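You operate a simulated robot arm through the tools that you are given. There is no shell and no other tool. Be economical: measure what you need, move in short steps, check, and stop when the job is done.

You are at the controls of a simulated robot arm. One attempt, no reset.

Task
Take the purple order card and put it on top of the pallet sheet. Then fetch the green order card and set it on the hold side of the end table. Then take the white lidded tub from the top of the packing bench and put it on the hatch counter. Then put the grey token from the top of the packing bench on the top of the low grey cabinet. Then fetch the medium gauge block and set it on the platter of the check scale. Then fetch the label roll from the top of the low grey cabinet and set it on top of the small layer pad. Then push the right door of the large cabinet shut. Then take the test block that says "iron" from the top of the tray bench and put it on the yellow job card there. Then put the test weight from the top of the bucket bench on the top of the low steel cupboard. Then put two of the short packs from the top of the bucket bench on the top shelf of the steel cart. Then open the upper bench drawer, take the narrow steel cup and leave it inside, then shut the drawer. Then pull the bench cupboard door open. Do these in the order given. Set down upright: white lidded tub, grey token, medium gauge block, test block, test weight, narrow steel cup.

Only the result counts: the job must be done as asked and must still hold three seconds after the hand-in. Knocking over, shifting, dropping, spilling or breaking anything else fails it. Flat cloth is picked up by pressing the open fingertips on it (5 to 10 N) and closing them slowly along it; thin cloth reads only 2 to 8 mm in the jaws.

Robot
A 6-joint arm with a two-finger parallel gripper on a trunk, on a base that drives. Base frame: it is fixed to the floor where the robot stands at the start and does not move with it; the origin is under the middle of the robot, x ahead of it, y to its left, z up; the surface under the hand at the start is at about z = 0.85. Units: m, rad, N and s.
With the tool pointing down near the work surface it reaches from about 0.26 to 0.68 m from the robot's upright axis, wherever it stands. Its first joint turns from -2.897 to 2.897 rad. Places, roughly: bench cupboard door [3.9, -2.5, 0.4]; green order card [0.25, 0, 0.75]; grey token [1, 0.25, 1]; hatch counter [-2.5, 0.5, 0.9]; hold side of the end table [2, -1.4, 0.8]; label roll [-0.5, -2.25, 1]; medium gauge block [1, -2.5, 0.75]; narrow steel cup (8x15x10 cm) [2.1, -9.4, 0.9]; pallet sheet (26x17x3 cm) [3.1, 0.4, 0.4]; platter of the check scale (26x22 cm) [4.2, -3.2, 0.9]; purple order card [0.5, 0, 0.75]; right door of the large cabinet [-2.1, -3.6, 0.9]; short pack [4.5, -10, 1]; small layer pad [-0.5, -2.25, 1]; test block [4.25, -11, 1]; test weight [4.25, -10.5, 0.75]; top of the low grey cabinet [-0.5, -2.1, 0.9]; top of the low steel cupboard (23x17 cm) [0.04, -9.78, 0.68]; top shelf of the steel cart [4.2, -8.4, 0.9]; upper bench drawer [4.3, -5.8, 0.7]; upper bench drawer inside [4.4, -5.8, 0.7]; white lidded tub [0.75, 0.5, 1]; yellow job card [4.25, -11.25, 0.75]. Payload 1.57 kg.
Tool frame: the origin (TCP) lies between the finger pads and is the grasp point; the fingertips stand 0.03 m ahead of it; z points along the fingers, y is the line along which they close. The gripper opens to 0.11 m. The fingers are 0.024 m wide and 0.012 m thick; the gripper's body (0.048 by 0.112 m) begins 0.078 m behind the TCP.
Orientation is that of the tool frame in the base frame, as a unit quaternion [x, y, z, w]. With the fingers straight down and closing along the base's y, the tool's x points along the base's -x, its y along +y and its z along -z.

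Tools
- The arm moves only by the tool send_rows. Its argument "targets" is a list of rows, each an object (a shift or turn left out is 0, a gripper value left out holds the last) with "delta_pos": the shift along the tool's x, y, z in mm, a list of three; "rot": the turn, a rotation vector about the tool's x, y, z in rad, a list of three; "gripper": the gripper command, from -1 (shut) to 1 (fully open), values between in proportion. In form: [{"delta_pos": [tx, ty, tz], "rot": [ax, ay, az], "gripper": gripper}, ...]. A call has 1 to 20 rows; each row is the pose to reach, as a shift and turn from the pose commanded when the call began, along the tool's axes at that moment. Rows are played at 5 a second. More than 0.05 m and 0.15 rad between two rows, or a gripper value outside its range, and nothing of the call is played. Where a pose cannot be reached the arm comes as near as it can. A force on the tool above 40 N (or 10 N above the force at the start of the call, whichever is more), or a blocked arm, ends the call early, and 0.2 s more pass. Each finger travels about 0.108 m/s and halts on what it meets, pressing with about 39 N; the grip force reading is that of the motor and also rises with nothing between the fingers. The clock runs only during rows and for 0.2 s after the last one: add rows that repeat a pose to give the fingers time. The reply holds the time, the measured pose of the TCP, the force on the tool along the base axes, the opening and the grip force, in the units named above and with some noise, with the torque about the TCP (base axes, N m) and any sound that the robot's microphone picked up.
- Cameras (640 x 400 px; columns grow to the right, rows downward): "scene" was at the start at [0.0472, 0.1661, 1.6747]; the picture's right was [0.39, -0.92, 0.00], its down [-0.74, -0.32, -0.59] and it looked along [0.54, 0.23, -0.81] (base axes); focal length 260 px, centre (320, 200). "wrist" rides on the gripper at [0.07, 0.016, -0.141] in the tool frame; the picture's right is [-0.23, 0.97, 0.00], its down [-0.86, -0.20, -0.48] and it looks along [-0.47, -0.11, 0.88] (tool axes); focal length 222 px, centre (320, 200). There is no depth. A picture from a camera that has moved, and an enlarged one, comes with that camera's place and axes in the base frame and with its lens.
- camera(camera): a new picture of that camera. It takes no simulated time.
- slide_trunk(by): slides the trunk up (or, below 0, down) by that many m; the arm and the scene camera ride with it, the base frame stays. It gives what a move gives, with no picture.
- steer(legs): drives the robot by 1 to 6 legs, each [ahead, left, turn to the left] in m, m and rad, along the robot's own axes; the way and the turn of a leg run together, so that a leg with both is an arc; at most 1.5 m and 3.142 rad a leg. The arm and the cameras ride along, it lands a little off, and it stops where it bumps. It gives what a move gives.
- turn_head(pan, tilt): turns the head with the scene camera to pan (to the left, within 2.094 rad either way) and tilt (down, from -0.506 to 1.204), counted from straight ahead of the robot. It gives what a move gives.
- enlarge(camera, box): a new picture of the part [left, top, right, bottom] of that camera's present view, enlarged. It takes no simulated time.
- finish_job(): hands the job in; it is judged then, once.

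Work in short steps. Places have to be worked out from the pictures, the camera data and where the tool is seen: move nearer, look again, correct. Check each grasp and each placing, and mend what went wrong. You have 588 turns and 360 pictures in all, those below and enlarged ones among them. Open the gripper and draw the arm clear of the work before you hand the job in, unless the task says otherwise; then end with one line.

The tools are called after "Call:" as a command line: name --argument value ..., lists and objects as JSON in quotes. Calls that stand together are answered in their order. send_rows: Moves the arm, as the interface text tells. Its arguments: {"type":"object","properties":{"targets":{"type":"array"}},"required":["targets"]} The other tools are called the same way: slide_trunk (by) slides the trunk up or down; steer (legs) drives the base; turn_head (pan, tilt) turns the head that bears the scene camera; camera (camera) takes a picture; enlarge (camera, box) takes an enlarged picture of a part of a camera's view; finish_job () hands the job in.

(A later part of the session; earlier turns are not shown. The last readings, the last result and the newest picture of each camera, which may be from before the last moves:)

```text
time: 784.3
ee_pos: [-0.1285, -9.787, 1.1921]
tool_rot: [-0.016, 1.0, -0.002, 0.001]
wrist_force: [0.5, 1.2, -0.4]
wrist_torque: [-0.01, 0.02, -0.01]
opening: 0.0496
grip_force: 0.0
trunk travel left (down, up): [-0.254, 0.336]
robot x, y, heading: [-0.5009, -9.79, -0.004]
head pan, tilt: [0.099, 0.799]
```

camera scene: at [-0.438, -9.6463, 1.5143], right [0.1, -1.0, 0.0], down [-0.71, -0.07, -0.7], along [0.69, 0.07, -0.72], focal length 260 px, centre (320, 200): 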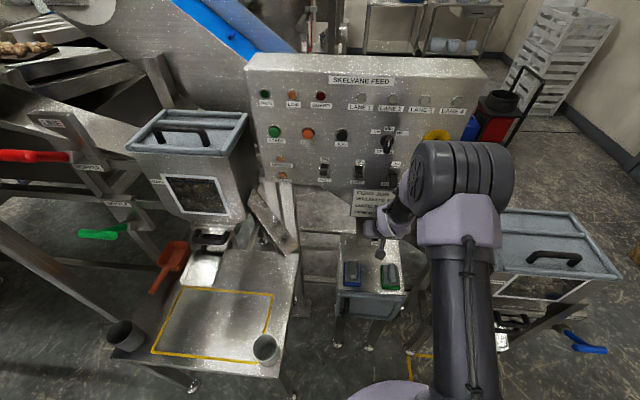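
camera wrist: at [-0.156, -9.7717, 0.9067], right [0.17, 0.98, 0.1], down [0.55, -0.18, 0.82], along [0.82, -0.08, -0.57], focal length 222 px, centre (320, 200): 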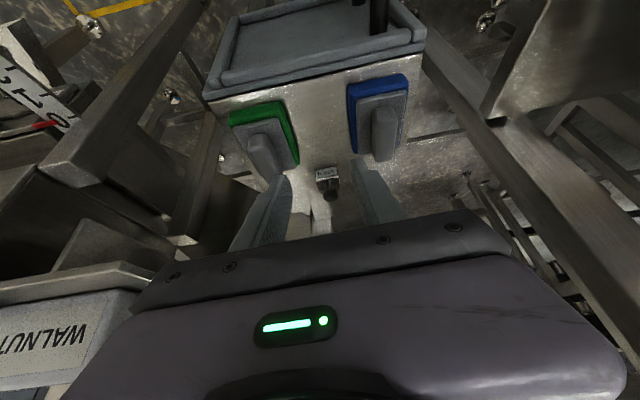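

Call:
steer --legs '[[-0.3, 0, 0], [0, -1.17, 0.004], [1.0, 0, 0], [0.9, 0, 0], [0, 0.84, 0]]'

```text
time: 805.5
ee_pos: [1.543, -10.0958, 1.1919]
tool_rot: [-0.014, 1.0, -0.002, 0.001]
wrist_force: [0.3, -0.7, 0.0]
wrist_torque: [-0.01, 0.0, -0.03]
opening: 0.0493
grip_force: 0.0
trunk travel left (down, up): [-0.254, 0.336]
robot x, y, heading: [1.1764, -10.1041, -0.01]
head pan, tilt: [0.099, 0.799]
```

Call:
steer --legs '[[1.0, 0, 0.01], [0.95, 0, 0], [0.38, 0.08, 0]]'

Call:
turn_head --pan 0.1 --tilt 0.85

Call:
camera --camera "scene"

Call:
camera --camera "wrist"

```text
time: 817.1
ee_pos: [3.8346, -10.042, 1.192]
tool_rot: [-0.022, 1.0, -0.002, 0.001]
wrist_force: [0.9, 0.7, 0.4]
wrist_torque: [0.01, 0.01, -0.02]
opening: 0.0497
grip_force: 0.0
trunk travel left (down, up): [-0.254, 0.336]
robot x, y, heading: [3.4622, -10.0493, 0.01]
head pan, tilt: [0.099, 0.799]
```

```text
time: 817.7
ee_pos: [3.8341, -10.0423, 1.1921]
tool_rot: [-0.022, 1.0, -0.001, 0.002]
wrist_force: [0.3, 0.9, 0.9]
wrist_torque: [0.03, -0.02, -0.01]
opening: 0.0494
grip_force: 0.1
trunk travel left (down, up): [-0.254, 0.336]
robot x, y, heading: [3.4665, -10.0503, 0.011]
head pan, tilt: [0.099, 0.85]
```

```text
179 pictures are left
camera scene: at [3.5204, -9.9046, 1.6603], right [0.11, -0.99, 0.0], down [-0.75, -0.08, -0.66], along [0.66, 0.07, -0.75], focal length 260 px, centre (320, 200)
```

scene: 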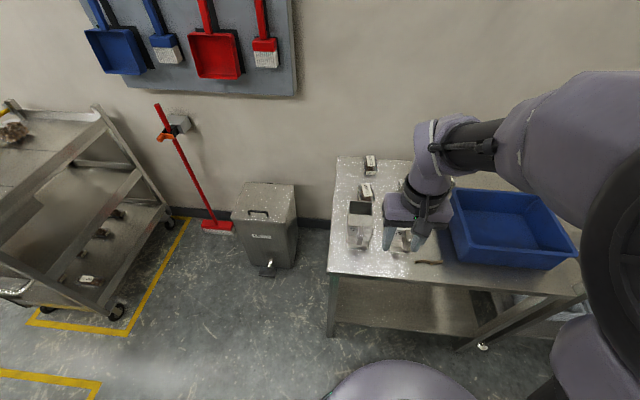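

```text
178 pictures are left
camera wrist: at [3.7625, -10.0292, 1.3328], right [0.18, 0.98, 0.0], down [0.86, -0.16, 0.48], along [0.47, -0.09, -0.88], focal length 222 px, centre (320, 200)
```

wrist: 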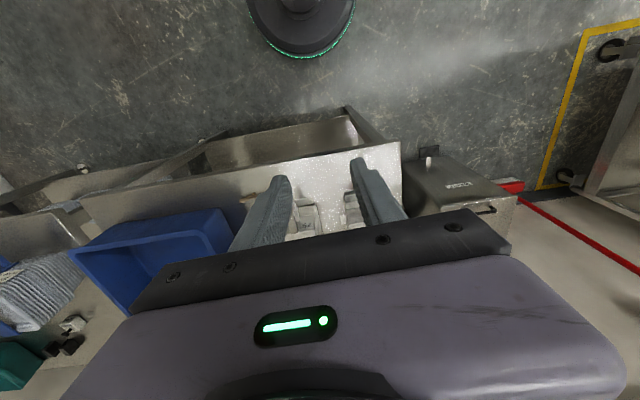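

LOT 57 pack is at about (4.27,-10.014) behind the left jug. I move up to the bench and extend above it.

Call:
steer --legs '[[0.15, 0.04, -0.011]]'

Call:
send_rows --targets '[{"delta_pos": [-45, 0, 0], "gripper": 0.6}, {"delta_pos": [-90, 0, 0], "gripper": 0.6}, {"delta_pos": [-135, 0, 10], "gripper": 0.6}, {"delta_pos": [-180, 0, 30], "gripper": 0.6}, {"delta_pos": [-225, 0, 50], "gripper": 0.6}, {"delta_pos": [-265, 0, 75], "gripper": 0.6}, {"delta_pos": [-265, 0, 75], "gripper": 0.6}]'

Call:
camera --camera "wrist"

```text
time: 819.1
ee_pos: [3.9847, -10.0053, 1.1919]
tool_rot: [-0.018, 1.0, -0.002, 0.001]
wrist_force: [0.1, -0.1, 0.7]
wrist_torque: [-0.01, 0.04, 0.03]
opening: 0.0494
grip_force: 0.1
trunk travel left (down, up): [-0.254, 0.336]
robot x, y, heading: [3.6134, -10.0137, 0.001]
head pan, tilt: [0.099, 0.85]
```

```text
time: 820.7
ee_pos: [4.2442, -9.9986, 1.1205]
tool_rot: [-0.018, 1.0, -0.001, 0.001]
wrist_force: [-0.4, -0.2, 0.3]
wrist_torque: [0.0, -0.01, 0.0]
opening: 0.0879
grip_force: 0.0
trunk travel left (down, up): [-0.254, 0.336]
robot x, y, heading: [3.6091, -10.0078, 0.003]
head pan, tilt: [0.099, 0.85]
```

```text
177 pictures are left
camera wrist: at [4.1731, -9.9852, 1.2608], right [0.19, 0.98, 0.0], down [0.86, -0.17, 0.48], along [0.47, -0.09, -0.88], focal length 222 px, centre (320, 200)
```

wrist: 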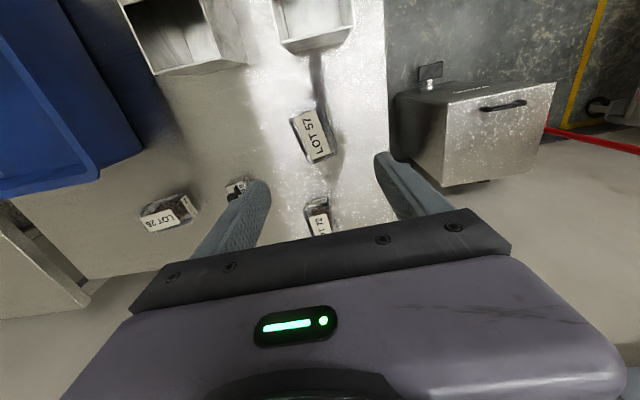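

LOT 57 at (4.249,-10.009), turned ~18°. I align the jaws and lower to z≈0.96.

Call:
send_rows --targets '[{"delta_pos": [-4, -5, 40], "rot": [0, 0, -0.1]}, {"delta_pos": [-5, -10, 80], "rot": [0, 0, -0.2]}, {"delta_pos": [-5, -10, 120], "rot": [0, 0, -0.3]}, {"delta_pos": [-5, -10, 160], "rot": [0, 0, -0.3]}, {"delta_pos": [-5, -10, 160], "rot": [0, 0, -0.3]}]'

Call:
camera --camera "wrist"

```text
time: 821.9
ee_pos: [4.255, -10.0087, 0.9604]
tool_rot: [-0.168, 0.986, -0.002, 0.001]
wrist_force: [-0.3, 0.1, 0.0]
wrist_torque: [0.04, -0.01, -0.02]
opening: 0.0881
grip_force: 0.1
trunk travel left (down, up): [-0.254, 0.336]
robot x, y, heading: [3.6093, -10.0133, -0.004]
head pan, tilt: [0.099, 0.85]
```

```text
176 pictures are left
camera wrist: at [4.1828, -10.0166, 1.1008], right [-0.11, 0.99, 0.0], down [0.87, 0.1, 0.48], along [0.48, 0.05, -0.88], focal length 222 px, centre (320, 200)
```

wrist: 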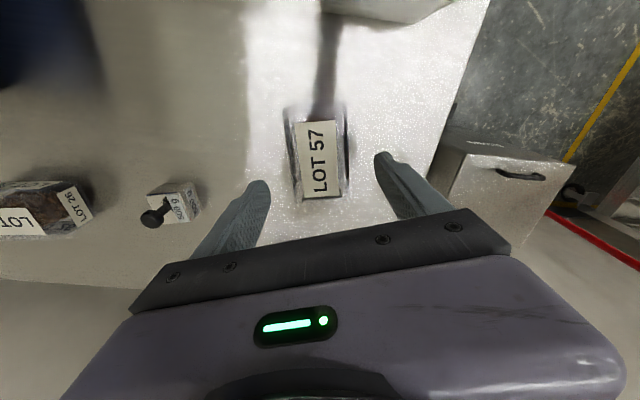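

Nearly aligned; I rotate back slightly, lower to z≈0.884 and close gently.

Call:
send_rows --targets '[{"delta_pos": [4, -2, 30], "rot": [0, 0, 0.05]}, {"delta_pos": [4, -2, 60], "rot": [0, 0, 0.08]}, {"delta_pos": [4, -2, 76], "rot": [0, 0, 0.08]}, {"delta_pos": [4, -2, 76], "rot": [0, 0, 0.08], "gripper": 0.3}, {"delta_pos": [4, -2, 76], "rot": [0, 0, 0.08], "gripper": 0.0}, {"delta_pos": [4, -2, 76], "rot": [0, 0, 0.08], "gripper": -0.4}, {"delta_pos": [4, -2, 76], "rot": [0, 0, 0.08], "gripper": -0.4}]'

Call:
camera --camera "wrist"

```text
time: 822.8
ee_pos: [4.251, -10.0069, 0.8896]
tool_rot: [-0.127, 0.992, 0.0, 0.007]
wrist_force: [-19.4, 4.2, 29.1]
wrist_torque: [1.29, 1.2, 0.57]
opening: 0.0792
grip_force: 5.0
trunk travel left (down, up): [-0.254, 0.336]
robot x, y, heading: [3.6136, -10.0115, 0.001]
head pan, tilt: [0.099, 0.85]
stopped in row 4: the force on the tool passed its limit at 53 N (the readings are from after the stop); the commanded pose is now the measured one
```

```text
175 pictures are left
camera wrist: at [4.1772, -10.0092, 1.03], right [-0.02, 1.0, 0.0], down [0.87, 0.02, 0.49], along [0.49, 0.01, -0.87], focal length 222 px, centre (320, 200)
```

wrist: 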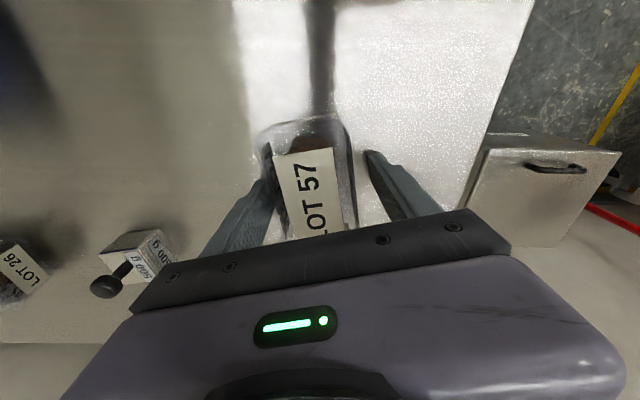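

The pack sits slightly toward the left finger and the tips touch down. I raise 5 mm, shift 7 mm to that side, and close.

Call:
send_rows --targets '[{"delta_pos": [0, 0, -5], "gripper": 0.6}, {"delta_pos": [0, -8, -5], "gripper": 0.6}, {"delta_pos": [0, -8, -5], "gripper": 0.2}, {"delta_pos": [0, -8, -5], "gripper": 0.0}, {"delta_pos": [0, -8, -5], "gripper": -0.4}, {"delta_pos": [0, -8, -5], "gripper": -1}, {"delta_pos": [0, -8, -5], "gripper": -1}]'

Call:
camera --camera "wrist"

```text
time: 824.4
ee_pos: [4.2557, -10.0142, 0.892]
tool_rot: [-0.127, 0.992, 0.0, 0.006]
wrist_force: [0.1, 0.2, 0.6]
wrist_torque: [0.01, 0.0, -0.01]
opening: 0.0614
grip_force: 38.7
trunk travel left (down, up): [-0.254, 0.336]
robot x, y, heading: [3.6129, -10.0107, -0.003]
head pan, tilt: [0.099, 0.85]
```

```text
174 pictures are left
camera wrist: at [4.1829, -10.0176, 1.032], right [-0.03, 1.0, 0.0], down [0.87, 0.02, 0.49], along [0.49, 0.01, -0.87], focal length 222 px, centre (320, 200)
```

wrist: 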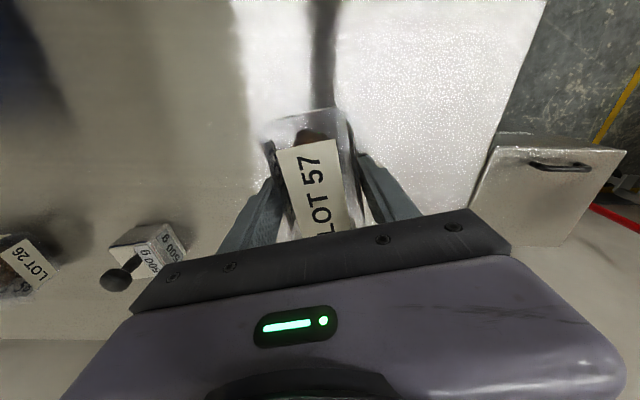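

Pack gripped (61 mm). I lift and check.

Call:
send_rows --targets '[{"delta_pos": [0, 0, -20]}, {"delta_pos": [0, 0, -60]}, {"delta_pos": [0, 0, -105]}, {"delta_pos": [0, 0, -150]}, {"delta_pos": [0, 0, -195]}, {"delta_pos": [0, 0, -230]}]'

Call:
camera --camera "wrist"

```text
time: 825.8
ee_pos: [4.2548, -10.0151, 1.1185]
tool_rot: [-0.127, 0.992, 0.0, 0.005]
wrist_force: [-1.0, 0.6, -1.3]
wrist_torque: [0.0, -0.03, -0.03]
opening: 0.0613
grip_force: 39.0
trunk travel left (down, up): [-0.254, 0.336]
robot x, y, heading: [3.6148, -10.0127, 0.004]
head pan, tilt: [0.099, 0.85]
```

```text
173 pictures are left
camera wrist: at [4.1806, -10.018, 1.258], right [-0.03, 1.0, 0.0], down [0.87, 0.02, 0.49], along [0.49, 0.01, -0.87], focal length 222 px, centre (320, 200)
```

wrist: 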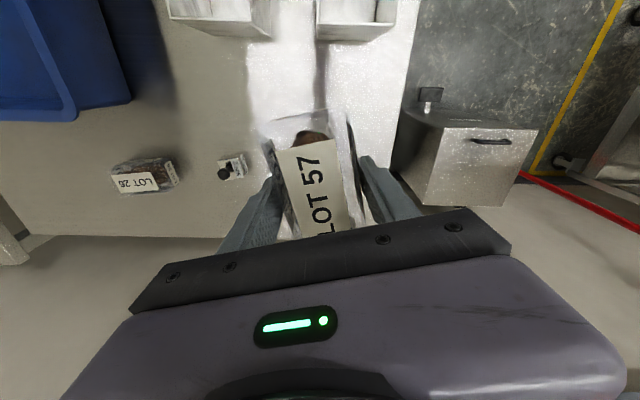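

Held. I tuck, back out and drive to the steel cart at y≈-8.4.

Call:
send_rows --targets '[{"delta_pos": [42, 11, -10]}, {"delta_pos": [84, 22, -20]}, {"delta_pos": [126, 33, -20]}, {"delta_pos": [168, 44, -20]}, {"delta_pos": [210, 55, -20]}, {"delta_pos": [252, 65, -20]}]'

Call:
steer --legs '[[-0.5, 0, 0], [0, 0.8, 0], [0, 0.8, 0]]'

Call:
camera --camera "scene"

```text
time: 827.2
ee_pos: [3.9913, -10.0157, 1.1397]
tool_rot: [-0.127, 0.992, -0.001, 0.006]
wrist_force: [-0.6, -0.3, -0.9]
wrist_torque: [0.03, -0.06, -0.01]
opening: 0.0613
grip_force: 39.2
trunk travel left (down, up): [-0.254, 0.336]
robot x, y, heading: [3.6154, -10.0097, 0.002]
head pan, tilt: [0.099, 0.85]
```

```text
time: 837.9
ee_pos: [3.5067, -8.4366, 1.1403]
tool_rot: [-0.121, 0.993, 0.0, 0.005]
wrist_force: [-0.3, -0.6, -0.9]
wrist_torque: [-0.01, -0.01, 0.0]
opening: 0.061
grip_force: 38.6
trunk travel left (down, up): [-0.254, 0.336]
robot x, y, heading: [3.1276, -8.4246, -0.007]
head pan, tilt: [0.099, 0.85]
```

```text
172 pictures are left
camera scene: at [3.1865, -8.2825, 1.6602], right [0.09, -1.0, 0.0], down [-0.75, -0.07, -0.66], along [0.66, 0.06, -0.75], focal length 260 px, centre (320, 200)
```

scene: 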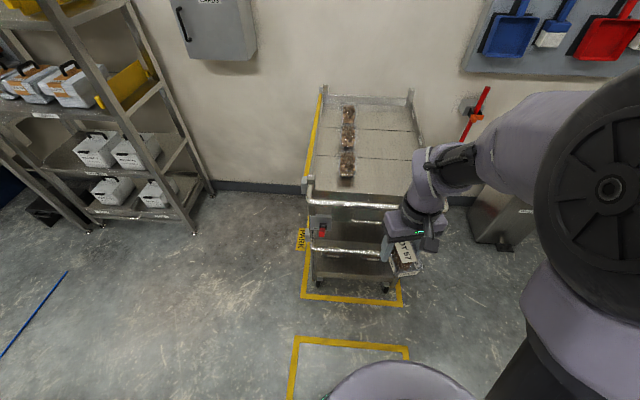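

The cart's top shelf spans x≈3.9–4.65, y≈-8.68..-8.17 with three packs on its left; I'll use the free right part. I move to (3.45,-8.53).

Call:
steer --legs '[[0.32, -0.1, 0.007]]'

Call:
camera --camera "wrist"

Call:
camera --camera "scene"

```text
time: 840.0
ee_pos: [3.8243, -8.5311, 1.1384]
tool_rot: [-0.124, 0.992, 0.0, 0.005]
wrist_force: [0.3, -0.2, -1.6]
wrist_torque: [-0.02, 0.01, -0.01]
opening: 0.061
grip_force: 38.6
trunk travel left (down, up): [-0.254, 0.336]
robot x, y, heading: [3.4423, -8.5229, 0.002]
head pan, tilt: [0.099, 0.85]
```

```text
171 pictures are left
camera wrist: at [3.7506, -8.5337, 1.2801], right [-0.02, 1.0, 0.0], down [0.87, 0.02, 0.49], along [0.49, 0.01, -0.87], focal length 222 px, centre (320, 200)
```

wrist: 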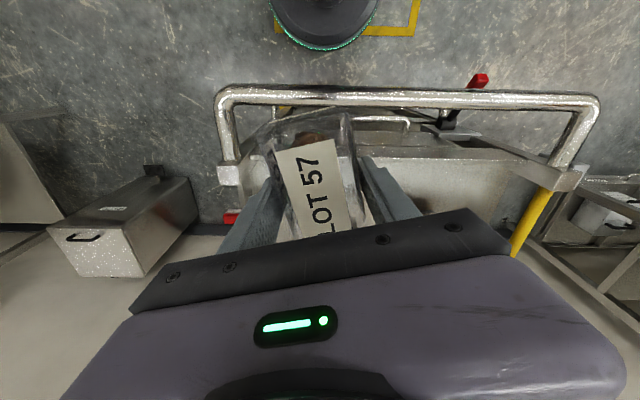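

```text
170 pictures are left
camera scene: at [3.5033, -8.3798, 1.6602], right [0.1, -1.0, 0.0], down [-0.75, -0.07, -0.66], along [0.66, 0.06, -0.75], focal length 260 px, centre (320, 200)
```

scene: 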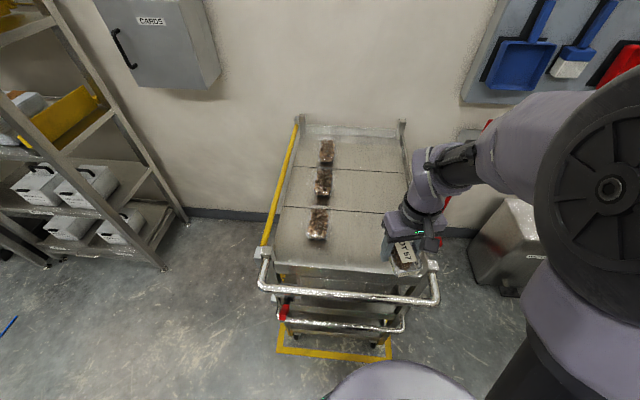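

I move the pack over (4.09,-8.55) and lower toward the shelf.

Call:
send_rows --targets '[{"delta_pos": [-45, -14, 0]}, {"delta_pos": [-88, -28, 0]}, {"delta_pos": [-130, -42, 5]}, {"delta_pos": [-172, -56, 25]}, {"delta_pos": [-214, -70, 50]}, {"delta_pos": [-253, -84, 75]}, {"delta_pos": [-253, -84, 115]}, {"delta_pos": [-253, -84, 145]}, {"delta_pos": [-253, -84, 145]}]'

Call:
camera --camera "wrist"

Call:
camera --camera "scene"

```text
refused: row 5 steps farther than a row can; nothing moved
```

```text
169 pictures are left
camera wrist: at [3.7506, -8.5337, 1.2801], right [-0.02, 1.0, 0.0], down [0.87, 0.02, 0.49], along [0.49, 0.01, -0.87], focal length 222 px, centre (320, 200)
```

wrist: 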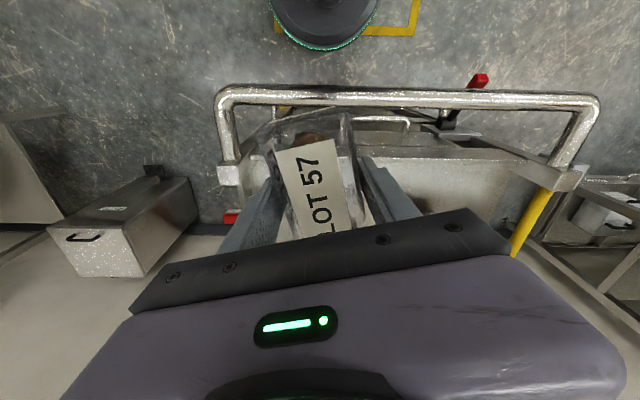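

```text
168 pictures are left
camera scene: at [3.5033, -8.3798, 1.6602], right [0.1, -1.0, 0.0], down [-0.75, -0.07, -0.66], along [0.66, 0.06, -0.75], focal length 260 px, centre (320, 200)
```

scene: 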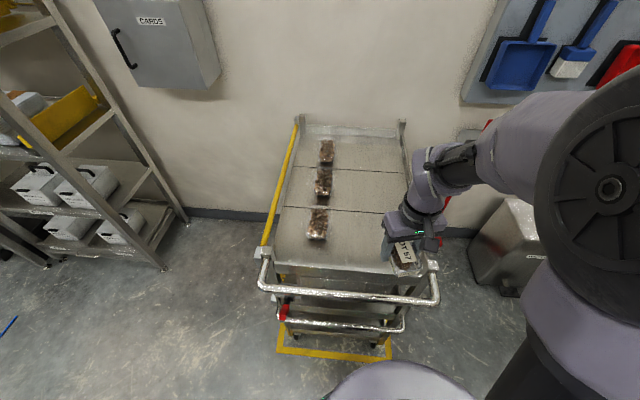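

Row steps were too long; I resend with shorter ones.

Call:
send_rows --targets '[{"delta_pos": [-42, -14, 0]}, {"delta_pos": [-84, -28, 0]}, {"delta_pos": [-126, -42, 5]}, {"delta_pos": [-164, -54, 20]}, {"delta_pos": [-200, -66, 40]}, {"delta_pos": [-232, -77, 65]}, {"delta_pos": [-253, -84, 95]}, {"delta_pos": [-253, -84, 130]}, {"delta_pos": [-253, -84, 145]}, {"delta_pos": [-253, -84, 145]}]'

Call:
camera --camera "wrist"

Call:
camera --camera "scene"

```text
time: 842.2
ee_pos: [4.0896, -8.5527, 1.0006]
tool_rot: [-0.125, 0.992, 0.0, 0.006]
wrist_force: [-0.7, 0.1, -0.8]
wrist_torque: [-0.01, -0.03, 0.01]
opening: 0.061
grip_force: 39.3
trunk travel left (down, up): [-0.254, 0.336]
robot x, y, heading: [3.4468, -8.525, -0.002]
head pan, tilt: [0.099, 0.85]
```

```text
167 pictures are left
camera wrist: at [4.0156, -8.5543, 1.1399], right [-0.02, 1.0, 0.0], down [0.87, 0.02, 0.49], along [0.49, 0.01, -0.87], focal length 222 px, centre (320, 200)
```

wrist: 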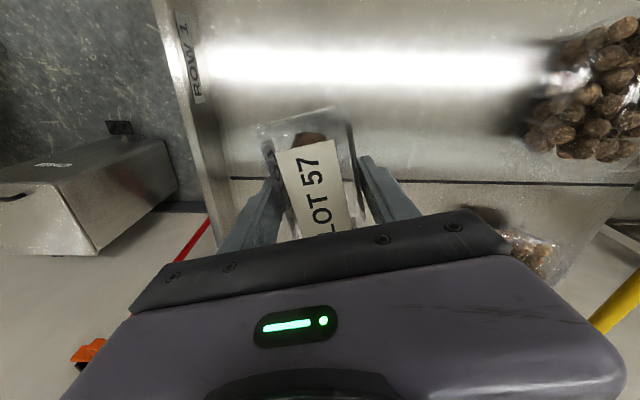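

```text
166 pictures are left
camera scene: at [3.5023, -8.3795, 1.6603], right [0.1, -1.0, 0.0], down [-0.75, -0.07, -0.66], along [0.66, 0.06, -0.75], focal length 260 px, centre (320, 200)
```

scene: 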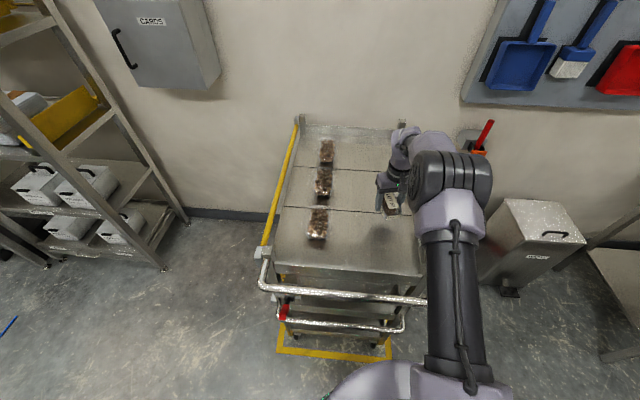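

Over the free shelf. I lower in steps to contact.

Call:
send_rows --targets '[{"delta_pos": [0, 0, 25]}, {"delta_pos": [0, 0, 45]}, {"delta_pos": [0, 0, 58]}, {"delta_pos": [0, 0, 64]}, {"delta_pos": [0, 0, 70]}, {"delta_pos": [0, 0, 76]}, {"delta_pos": [0, 0, 82]}, {"delta_pos": [0, 0, 88]}, {"delta_pos": [0, 0, 94]}, {"delta_pos": [0, 0, 100]}]'

```text
time: 843.7
ee_pos: [4.0925, -8.5515, 0.9301]
tool_rot: [-0.124, 0.992, -0.001, 0.011]
wrist_force: [-3.4, -1.1, 18.7]
wrist_torque: [0.3, 0.81, 0.04]
opening: 0.0612
grip_force: 38.6
trunk travel left (down, up): [-0.254, 0.336]
robot x, y, heading: [3.4452, -8.527, -0.003]
head pan, tilt: [0.099, 0.85]
stopped in row 7: the force on the tool passed its limit at 51 N (the readings are from after the stop); the commanded pose is now the measured one
```

Contact at 0.93. I ease off, release and rise.

Call:
send_rows --targets '[{"delta_pos": [0, 0, -1], "gripper": -1}, {"delta_pos": [0, 0, -1], "gripper": 0.25}, {"delta_pos": [0, 0, -1], "gripper": 0.45}, {"delta_pos": [0, 0, -1], "gripper": 0.45}, {"delta_pos": [0, 0, -30], "gripper": 0.45}, {"delta_pos": [0, 0, -75], "gripper": 0.45}, {"delta_pos": [0, 0, -120], "gripper": 0.45}, {"delta_pos": [0, 0, -165], "gripper": 0.45}]'

Call:
camera --camera "wrist"

```text
time: 845.5
ee_pos: [4.0879, -8.5537, 1.0911]
tool_rot: [-0.125, 0.992, 0.0, 0.008]
wrist_force: [0.7, -0.5, -0.4]
wrist_torque: [-0.04, -0.02, -0.02]
opening: 0.0796
grip_force: 0.1
trunk travel left (down, up): [-0.254, 0.336]
robot x, y, heading: [3.4446, -8.5267, -0.001]
head pan, tilt: [0.099, 0.85]
```

```text
165 pictures are left
camera wrist: at [4.013, -8.5558, 1.2308], right [-0.02, 1.0, 0.0], down [0.87, 0.02, 0.49], along [0.49, 0.01, -0.87], focal length 222 px, centre (320, 200)
```

wrist: 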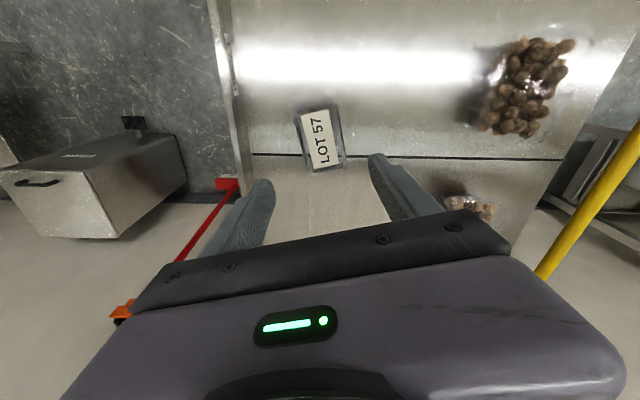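

LOT 57 is on the shelf. For the second I take LOT 26 (behind the blue bin, ~0.097 long along y). I tuck and drive back to (3.62,-10.34).

Call:
send_rows --targets '[{"delta_pos": [42, 11, -10], "rot": [0, 0, 0.05]}, {"delta_pos": [84, 22, -30], "rot": [0, 0, 0.1]}, {"delta_pos": [126, 33, -50], "rot": [0, 0, 0.15]}, {"delta_pos": [168, 44, -70], "rot": [0, 0, 0.2]}, {"delta_pos": [210, 55, -80], "rot": [0, 0, 0.25]}, {"delta_pos": [252, 65, -90], "rot": [0, 0, 0.25]}]'

Call:
steer --legs '[[-0.33, 0, 0], [0, -0.9, 0], [0, -0.91, 0], [0.48, 0, 0]]'

Call:
turn_head --pan 0.1 --tilt 1.0

Call:
camera --camera "scene"

```text
time: 846.9
ee_pos: [3.8252, -8.5502, 1.1754]
tool_rot: [-0.001, 1.0, -0.001, 0.01]
wrist_force: [-1.2, -0.1, 0.0]
wrist_torque: [-0.04, -0.01, 0.0]
opening: 0.0798
grip_force: 0.1
trunk travel left (down, up): [-0.254, 0.336]
robot x, y, heading: [3.4456, -8.5263, -0.001]
head pan, tilt: [0.099, 0.85]
```

```text
time: 860.2
ee_pos: [3.9249, -10.372, 1.1766]
tool_rot: [0.019, 1.0, 0.0, 0.009]
wrist_force: [0.3, -0.1, 1.3]
wrist_torque: [0.03, 0.02, -0.01]
opening: 0.0801
grip_force: 0.1
trunk travel left (down, up): [-0.254, 0.336]
robot x, y, heading: [3.5423, -10.3298, -0.045]
head pan, tilt: [0.099, 0.85]
```

```text
time: 860.9
ee_pos: [3.9239, -10.3722, 1.1763]
tool_rot: [0.019, 1.0, 0.0, 0.009]
wrist_force: [-0.1, 0.0, -0.4]
wrist_torque: [-0.04, 0.0, -0.02]
opening: 0.0795
grip_force: 0.0
trunk travel left (down, up): [-0.254, 0.336]
robot x, y, heading: [3.5467, -10.3289, -0.041]
head pan, tilt: [0.099, 1.0]
```

```text
164 pictures are left
camera scene: at [3.5982, -10.1888, 1.6492], right [0.06, -1.0, 0.0], down [-0.84, -0.05, -0.54], along [0.54, 0.03, -0.84], focal length 260 px, centre (320, 200)
```

scene: 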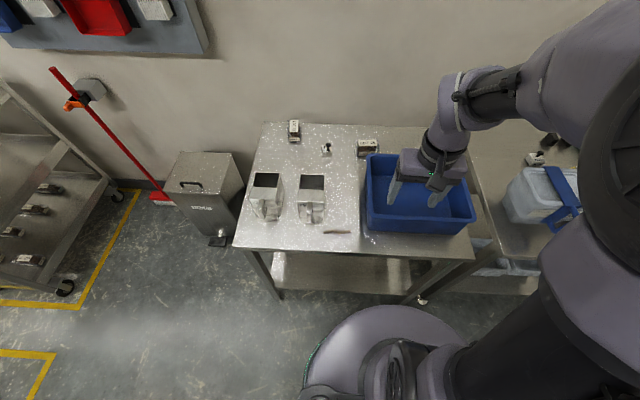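

Call:
enlarge --camera "scene" --box '[270, 110, 410, 200]'

```text
4.44 times, centred on (340, 155) of scene
camera zoom: at [3.5982, -10.1888, 1.6492], right [0.06, -1.0, 0.0], down [-0.84, -0.05, -0.54], along [0.54, 0.03, -0.84], focal length 1155 px, centre (231, 400)
```

zoom: 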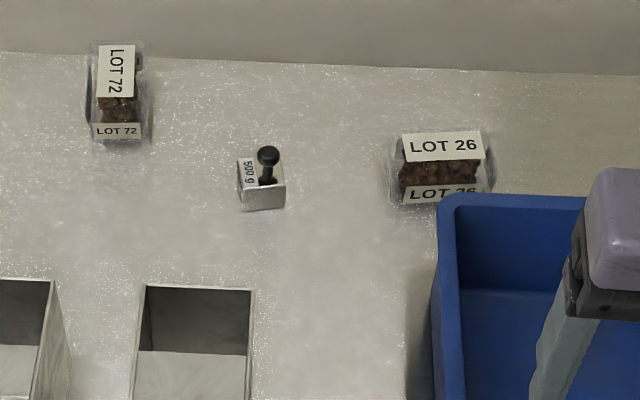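

LOT 26 centre is (4.362,-10.336), turned ~7.5°. I square up at x≈3.62, then yaw the hand to match and tilt it 0.47 rad.

Call:
steer --legs '[[0.075, 0, 0.043]]'

Call:
send_rows --targets '[{"rot": [0, 0, -0.065], "gripper": 1}, {"rot": [0, 0, -0.13], "gripper": 1}, {"rot": [0, 0, -0.13], "gripper": 1}]'

Call:
send_rows --targets '[{"rot": [0, -0.13, 0]}, {"rot": [0, -0.26, 0]}, {"rot": [0, -0.38, 0]}, {"rot": [0, -0.46, 0]}]'

```text
time: 861.9
ee_pos: [4.0011, -10.357, 1.1765]
tool_rot: [-0.002, 1.0, -0.001, 0.009]
wrist_force: [1.2, -1.1, -0.6]
wrist_torque: [0.01, 0.03, -0.04]
opening: 0.0797
grip_force: 0.1
trunk travel left (down, up): [-0.254, 0.336]
robot x, y, heading: [3.6185, -10.3319, 0.0]
head pan, tilt: [0.099, 1.0]
```

```text
time: 862.7
ee_pos: [4.0003, -10.3568, 1.1749]
tool_rot: [-0.068, 0.998, -0.001, 0.009]
wrist_force: [0.0, 0.1, -0.6]
wrist_torque: [0.03, 0.0, 0.0]
opening: 0.11
grip_force: 0.1
trunk travel left (down, up): [-0.254, 0.336]
robot x, y, heading: [3.6194, -10.3326, -0.003]
head pan, tilt: [0.099, 1.0]
```

```text
time: 863.7
ee_pos: [3.9995, -10.3568, 1.1741]
tool_rot: [-0.066, 0.97, 0.016, 0.235]
wrist_force: [-0.3, -0.8, 0.8]
wrist_torque: [0.0, -0.02, 0.03]
opening: 0.1098
grip_force: 0.1
trunk travel left (down, up): [-0.254, 0.336]
robot x, y, heading: [3.6153, -10.3323, 0.002]
head pan, tilt: [0.099, 1.0]
```

I extend over the pack at z≈1.085.

Call:
send_rows --targets '[{"delta_pos": [-31, -3, 27]}, {"delta_pos": [-61, -6, 54]}, {"delta_pos": [-92, -9, 81]}, {"delta_pos": [-122, -12, 108]}, {"delta_pos": [-153, -15, 135]}, {"delta_pos": [-183, -18, 162]}, {"delta_pos": [-214, -21, 189]}, {"delta_pos": [-244, -24, 216]}, {"delta_pos": [-273, -27, 240]}, {"delta_pos": [-273, -27, 240]}]'

Call:
camera --camera "wrist"

```text
time: 865.9
ee_pos: [4.3535, -10.3356, 1.0894]
tool_rot: [-0.065, 0.969, 0.015, 0.237]
wrist_force: [-0.2, -0.3, -0.4]
wrist_torque: [-0.01, 0.01, -0.01]
opening: 0.1099
grip_force: 0.0
trunk travel left (down, up): [-0.254, 0.336]
robot x, y, heading: [3.6193, -10.33, 0.006]
head pan, tilt: [0.099, 1.0]
```

```text
162 pictures are left
camera wrist: at [4.225, -10.3379, 1.1819], right [0.07, 0.99, 0.1], down [0.56, -0.12, 0.82], along [0.83, 0.0, -0.56], focal length 222 px, centre (320, 200)
```

wrist: 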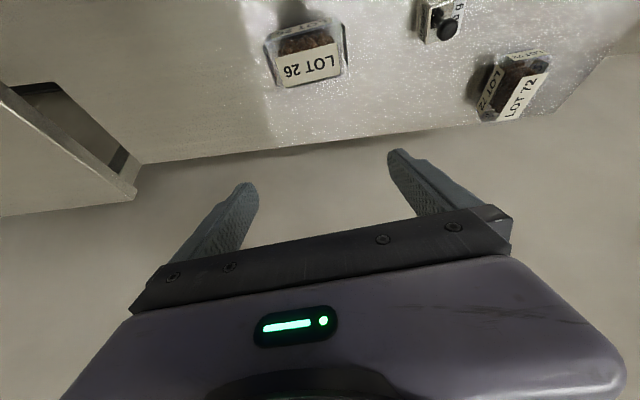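

Pack centre (4.358,-10.332). I correct 5 mm and lower to z≈0.94, then look.

Call:
send_rows --targets '[{"delta_pos": [12, 2, 34]}, {"delta_pos": [29, 4, 69]}, {"delta_pos": [46, 4, 102]}, {"delta_pos": [64, 4, 136]}, {"delta_pos": [64, 4, 136]}]'

Call:
camera --camera "wrist"

```text
time: 867.1
ee_pos: [4.3568, -10.3327, 0.9373]
tool_rot: [-0.067, 0.969, 0.015, 0.237]
wrist_force: [-0.3, -0.2, 0.0]
wrist_torque: [-0.02, 0.02, -0.01]
opening: 0.11
grip_force: 0.0
trunk travel left (down, up): [-0.254, 0.336]
robot x, y, heading: [3.6171, -10.331, -0.0]
head pan, tilt: [0.099, 1.0]
```

```text
161 pictures are left
camera wrist: at [4.2277, -10.3334, 1.0307], right [0.07, 0.99, 0.1], down [0.56, -0.12, 0.82], along [0.83, 0.0, -0.56], focal length 222 px, centre (320, 200)
```

wrist: 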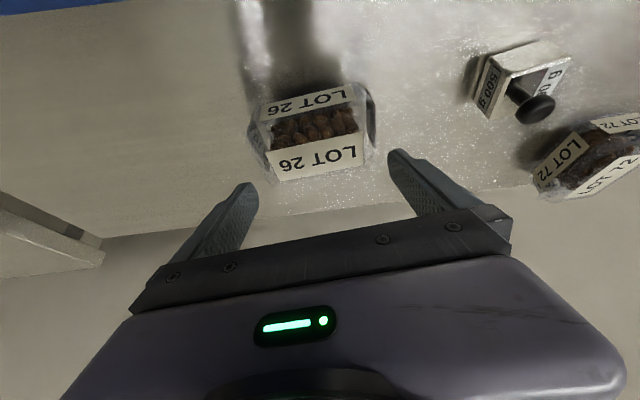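

The pack's clear hull looks nearly as wide as the jaws; I enlarge to judge it.

Call:
enlarge --camera "wrist" --box '[220, 60, 420, 200]'

```text
2.86 times, centred on (320, 130) of wrist
camera zoom: at [4.2277, -10.3334, 1.0307], right [0.07, 0.99, 0.1], down [0.56, -0.12, 0.82], along [0.83, 0.0, -0.56], focal length 635 px, centre (320, 400)
```

zoom: 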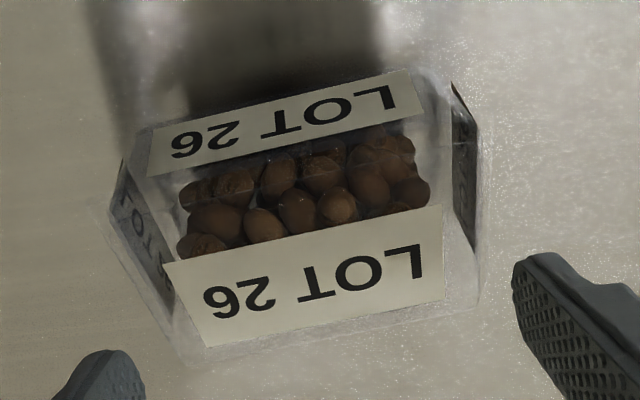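

The body is ~0.075 long at its top, ~0.1 at the base, with a clear flange; centre matches the jaws. I lower gently to just above the flange.

Call:
send_rows --targets '[{"delta_pos": [5, 0, 10]}, {"delta_pos": [9, 0, 18]}, {"delta_pos": [13, 0, 25]}, {"delta_pos": [16, 0, 31]}, {"delta_pos": [19, 0, 36]}, {"delta_pos": [21, 0, 40]}]'

Call:
camera --camera "wrist"

```text
time: 868.5
ee_pos: [4.359, -10.3331, 0.8931]
tool_rot: [-0.066, 0.969, 0.015, 0.236]
wrist_force: [-0.5, -0.5, 0.1]
wrist_torque: [0.03, -0.03, 0.02]
opening: 0.1099
grip_force: 0.2
trunk travel left (down, up): [-0.254, 0.336]
robot x, y, heading: [3.6129, -10.332, -0.001]
head pan, tilt: [0.099, 1.0]
```

```text
159 pictures are left
camera wrist: at [4.2306, -10.3336, 0.9856], right [0.07, 0.99, 0.1], down [0.56, -0.12, 0.82], along [0.83, 0.0, -0.56], focal length 222 px, centre (320, 200)
```

wrist: 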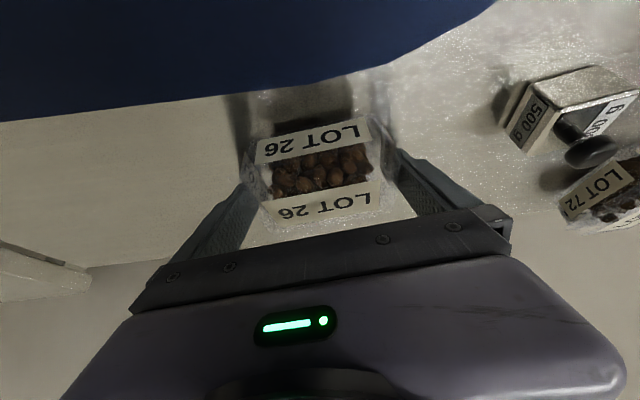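

The pack fits between the fingers without contact. I close slowly and check.

Call:
send_rows --targets '[{"delta_pos": [0, 0, 0], "gripper": 0.85}, {"delta_pos": [0, 0, 0], "gripper": 0.7}, {"delta_pos": [0, 0, 0], "gripper": 0.5}, {"delta_pos": [0, 0, 0], "gripper": 0.2}, {"delta_pos": [0, 0, 0], "gripper": -0.3}, {"delta_pos": [0, 0, 0], "gripper": -1}, {"delta_pos": [0, 0, 0], "gripper": -1}]'

Call:
camera --camera "wrist"

```text
time: 870.1
ee_pos: [4.3583, -10.332, 0.8934]
tool_rot: [-0.067, 0.969, 0.015, 0.236]
wrist_force: [-0.3, -0.1, 0.3]
wrist_torque: [-0.02, -0.02, 0.0]
opening: 0.0994
grip_force: 38.9
trunk travel left (down, up): [-0.254, 0.336]
robot x, y, heading: [3.6197, -10.332, 0.001]
head pan, tilt: [0.099, 1.0]
```

```text
158 pictures are left
camera wrist: at [4.2306, -10.3337, 0.9857], right [0.07, 0.99, 0.1], down [0.56, -0.12, 0.82], along [0.83, 0.0, -0.56], focal length 222 px, centre (320, 200)
```

wrist: 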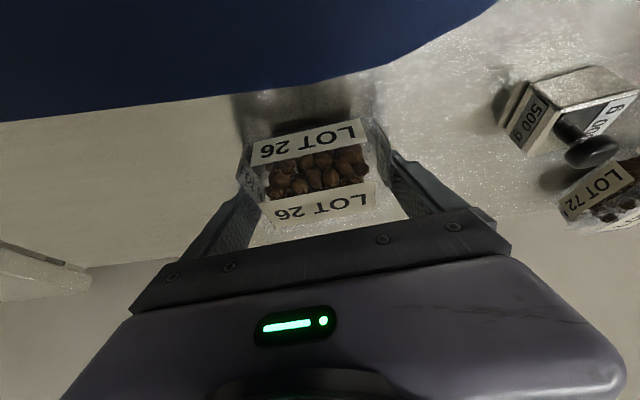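

Gripped at 99 mm with full force. I lift slowly and check.

Call:
send_rows --targets '[{"delta_pos": [-5, 0, -9]}, {"delta_pos": [-12, 0, -24]}, {"delta_pos": [-24, 0, -48]}, {"delta_pos": [-40, 0, -80]}, {"delta_pos": [-58, 0, -115]}, {"delta_pos": [-78, 0, -155]}]'

Call:
camera --camera "wrist"

```text
time: 871.5
ee_pos: [4.3579, -10.3317, 1.0684]
tool_rot: [-0.066, 0.969, 0.015, 0.236]
wrist_force: [-1.1, 0.2, -0.8]
wrist_torque: [0.03, -0.01, 0.0]
opening: 0.0996
grip_force: 39.0
trunk travel left (down, up): [-0.254, 0.336]
robot x, y, heading: [3.6161, -10.3294, 0.001]
head pan, tilt: [0.099, 1.0]
```

```text
157 pictures are left
camera wrist: at [4.2293, -10.3331, 1.1614], right [0.07, 0.99, 0.1], down [0.56, -0.12, 0.82], along [0.83, 0.0, -0.56], focal length 222 px, centre (320, 200)
```

wrist: 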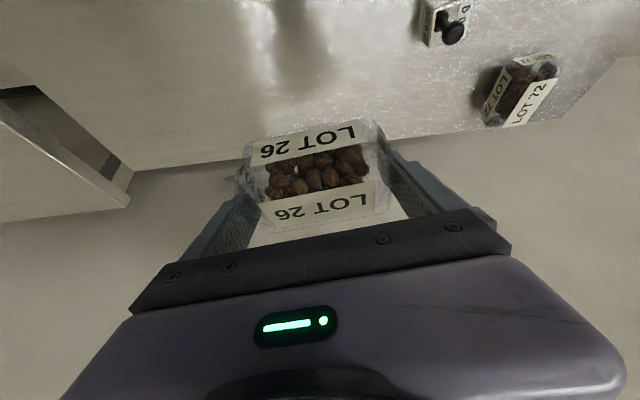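

Lifted firmly. I retract, back out and return to the cart.

Call:
send_rows --targets '[{"delta_pos": [36, 6, -28]}, {"delta_pos": [72, 12, -56]}, {"delta_pos": [108, 18, -84]}, {"delta_pos": [144, 24, -112]}, {"delta_pos": [180, 30, -138]}, {"delta_pos": [216, 36, -164]}, {"delta_pos": [252, 42, -190]}, {"delta_pos": [272, 46, -208]}]'

Call:
steer --legs '[[-0.5, 0, 0], [0, 0.93, 0], [0, 0.93, 0]]'

Call:
camera --camera "wrist"

```text
time: 873.3
ee_pos: [4.0137, -10.3316, 1.1245]
tool_rot: [-0.067, 0.969, 0.015, 0.236]
wrist_force: [-0.6, 0.7, -1.0]
wrist_torque: [-0.01, -0.01, -0.03]
opening: 0.0995
grip_force: 38.9
trunk travel left (down, up): [-0.254, 0.336]
robot x, y, heading: [3.6176, -10.3332, -0.002]
head pan, tilt: [0.099, 1.0]
```

```text
time: 885.3
ee_pos: [3.4933, -8.4785, 1.1257]
tool_rot: [-0.064, 0.969, 0.014, 0.236]
wrist_force: [0.2, 0.4, -1.2]
wrist_torque: [-0.02, 0.0, 0.03]
opening: 0.0997
grip_force: 38.4
trunk travel left (down, up): [-0.254, 0.336]
robot x, y, heading: [3.0978, -8.4749, -0.002]
head pan, tilt: [0.099, 1.0]
```

```text
156 pictures are left
camera wrist: at [3.3638, -8.4785, 1.2169], right [0.07, 0.99, 0.1], down [0.56, -0.12, 0.82], along [0.82, 0.0, -0.57], focal length 222 px, centre (320, 200)
```

wrist: 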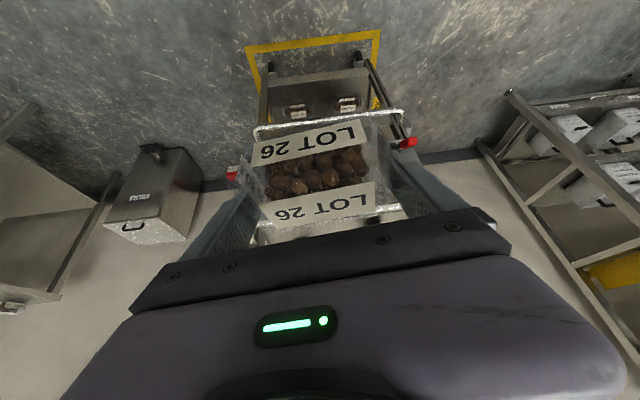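

Call:
steer --legs '[[0.34, 0, 0]]'

Call:
send_rows --targets '[{"delta_pos": [-34, -1, 17]}, {"delta_pos": [-68, -2, 35]}, {"delta_pos": [-102, -3, 53]}, {"delta_pos": [-134, -4, 69]}, {"delta_pos": [-134, -4, 69]}]'

Call:
camera --camera "wrist"

Call:
camera --camera "scene"

```text
time: 887.5
ee_pos: [3.8259, -8.4739, 1.1231]
tool_rot: [-0.068, 0.969, 0.015, 0.236]
wrist_force: [0.6, 0.3, -1.0]
wrist_torque: [-0.04, 0.01, 0.02]
opening: 0.0995
grip_force: 39.2
trunk travel left (down, up): [-0.254, 0.336]
robot x, y, heading: [3.4294, -8.4753, 0.008]
head pan, tilt: [0.099, 1.0]
```

```text
time: 888.7
ee_pos: [3.9762, -8.4561, 1.1222]
tool_rot: [-0.069, 0.969, 0.015, 0.236]
wrist_force: [-0.8, 0.6, -0.9]
wrist_torque: [-0.01, 0.01, -0.02]
opening: 0.0994
grip_force: 38.8
trunk travel left (down, up): [-0.254, 0.336]
robot x, y, heading: [3.4307, -8.4747, 0.007]
head pan, tilt: [0.099, 1.0]
```

```text
155 pictures are left
camera wrist: at [3.8482, -8.4574, 1.2156], right [0.06, 0.99, 0.1], down [0.56, -0.12, 0.82], along [0.83, 0.0, -0.56], focal length 222 px, centre (320, 200)
```

wrist: 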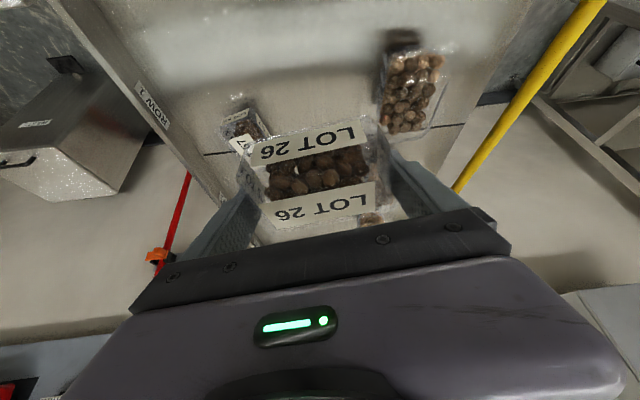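

```text
154 pictures are left
camera scene: at [3.4763, -8.3304, 1.6492], right [0.11, -0.99, 0.0], down [-0.84, -0.09, -0.54], along [0.54, 0.06, -0.84], focal length 260 px, centre (320, 200)
```

scene: 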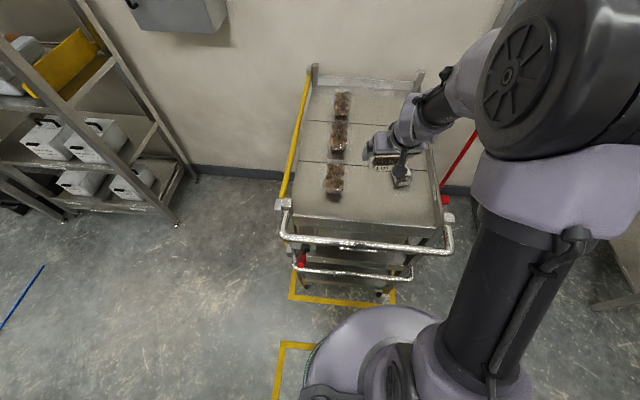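

Place is free: LOT 57 begins at x≈4.035 and the other pack at y>-8.37. I lower to near contact and then slowly.

Call:
send_rows --targets '[{"delta_pos": [15, -3, 39]}, {"delta_pos": [33, -5, 75]}, {"delta_pos": [50, -5, 110]}, {"delta_pos": [65, -5, 140]}, {"delta_pos": [70, -5, 150]}, {"delta_pos": [73, -5, 156]}, {"delta_pos": [76, -5, 162]}, {"delta_pos": [79, -5, 168]}, {"delta_pos": [82, -5, 174]}, {"delta_pos": [85, -5, 180]}]'

Call:
camera --camera "wrist"

```text
time: 891.0
ee_pos: [3.9866, -8.4604, 0.9311]
tool_rot: [-0.068, 0.968, 0.018, 0.242]
wrist_force: [-3.6, -1.1, 24.8]
wrist_torque: [-0.79, 0.54, -0.13]
opening: 0.0995
grip_force: 38.6
trunk travel left (down, up): [-0.254, 0.336]
robot x, y, heading: [3.4311, -8.4753, 0.005]
head pan, tilt: [0.099, 1.0]
stopped in row 10: the force on the tool passed its limit at 43 N (the readings are from after the stop); the commanded pose is now the measured one
```

```text
153 pictures are left
camera wrist: at [3.8562, -8.4636, 1.0229], right [0.06, 0.99, 0.11], down [0.55, -0.13, 0.82], along [0.83, 0.01, -0.56], focal length 222 px, centre (320, 200)
```

wrist: 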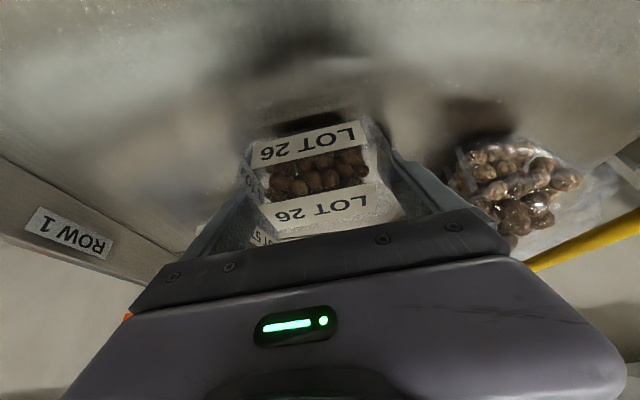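

Contact. I ease off, open, and rise.

Call:
send_rows --targets '[{"delta_pos": [0, 0, -1], "gripper": -1}, {"delta_pos": [0, 0, -1], "gripper": 0.9}, {"delta_pos": [0, 0, -1], "gripper": 1}, {"delta_pos": [0, 0, -1], "gripper": 1}, {"delta_pos": [-15, 0, -29], "gripper": 1}, {"delta_pos": [-36, 0, -70], "gripper": 1}, {"delta_pos": [-57, 0, -110], "gripper": 1}, {"delta_pos": [-78, 0, -150], "gripper": 1}]'

Call:
camera --camera "wrist"

Call:
camera --camera "scene"

```text
time: 892.8
ee_pos: [3.9838, -8.4657, 1.1019]
tool_rot: [-0.063, 0.968, 0.019, 0.241]
wrist_force: [-0.7, -0.5, -0.1]
wrist_torque: [0.06, -0.05, 0.09]
opening: 0.1101
grip_force: 0.0
trunk travel left (down, up): [-0.254, 0.336]
robot x, y, heading: [3.4274, -8.4735, 0.005]
head pan, tilt: [0.099, 1.0]
```

```text
152 pictures are left
camera wrist: at [3.8542, -8.4673, 1.1942], right [0.07, 0.99, 0.11], down [0.55, -0.13, 0.82], along [0.83, 0.01, -0.56], focal length 222 px, centre (320, 200)
```

wrist: 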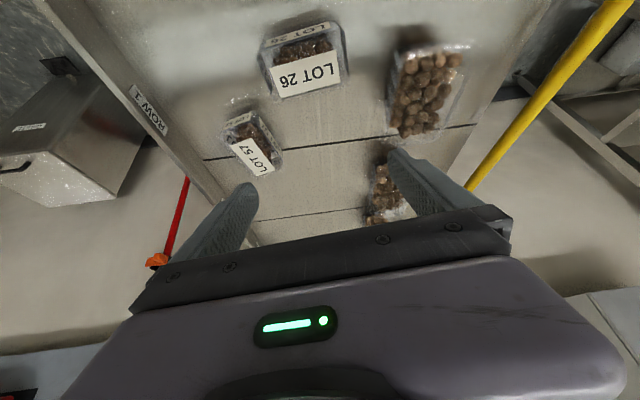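

```text
151 pictures are left
camera scene: at [3.4757, -8.3303, 1.6492], right [0.11, -0.99, 0.0], down [-0.84, -0.09, -0.54], along [0.54, 0.06, -0.84], focal length 260 px, centre (320, 200)
```

scene: 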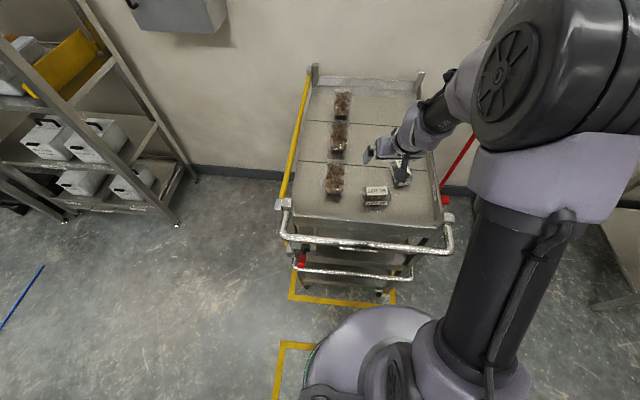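

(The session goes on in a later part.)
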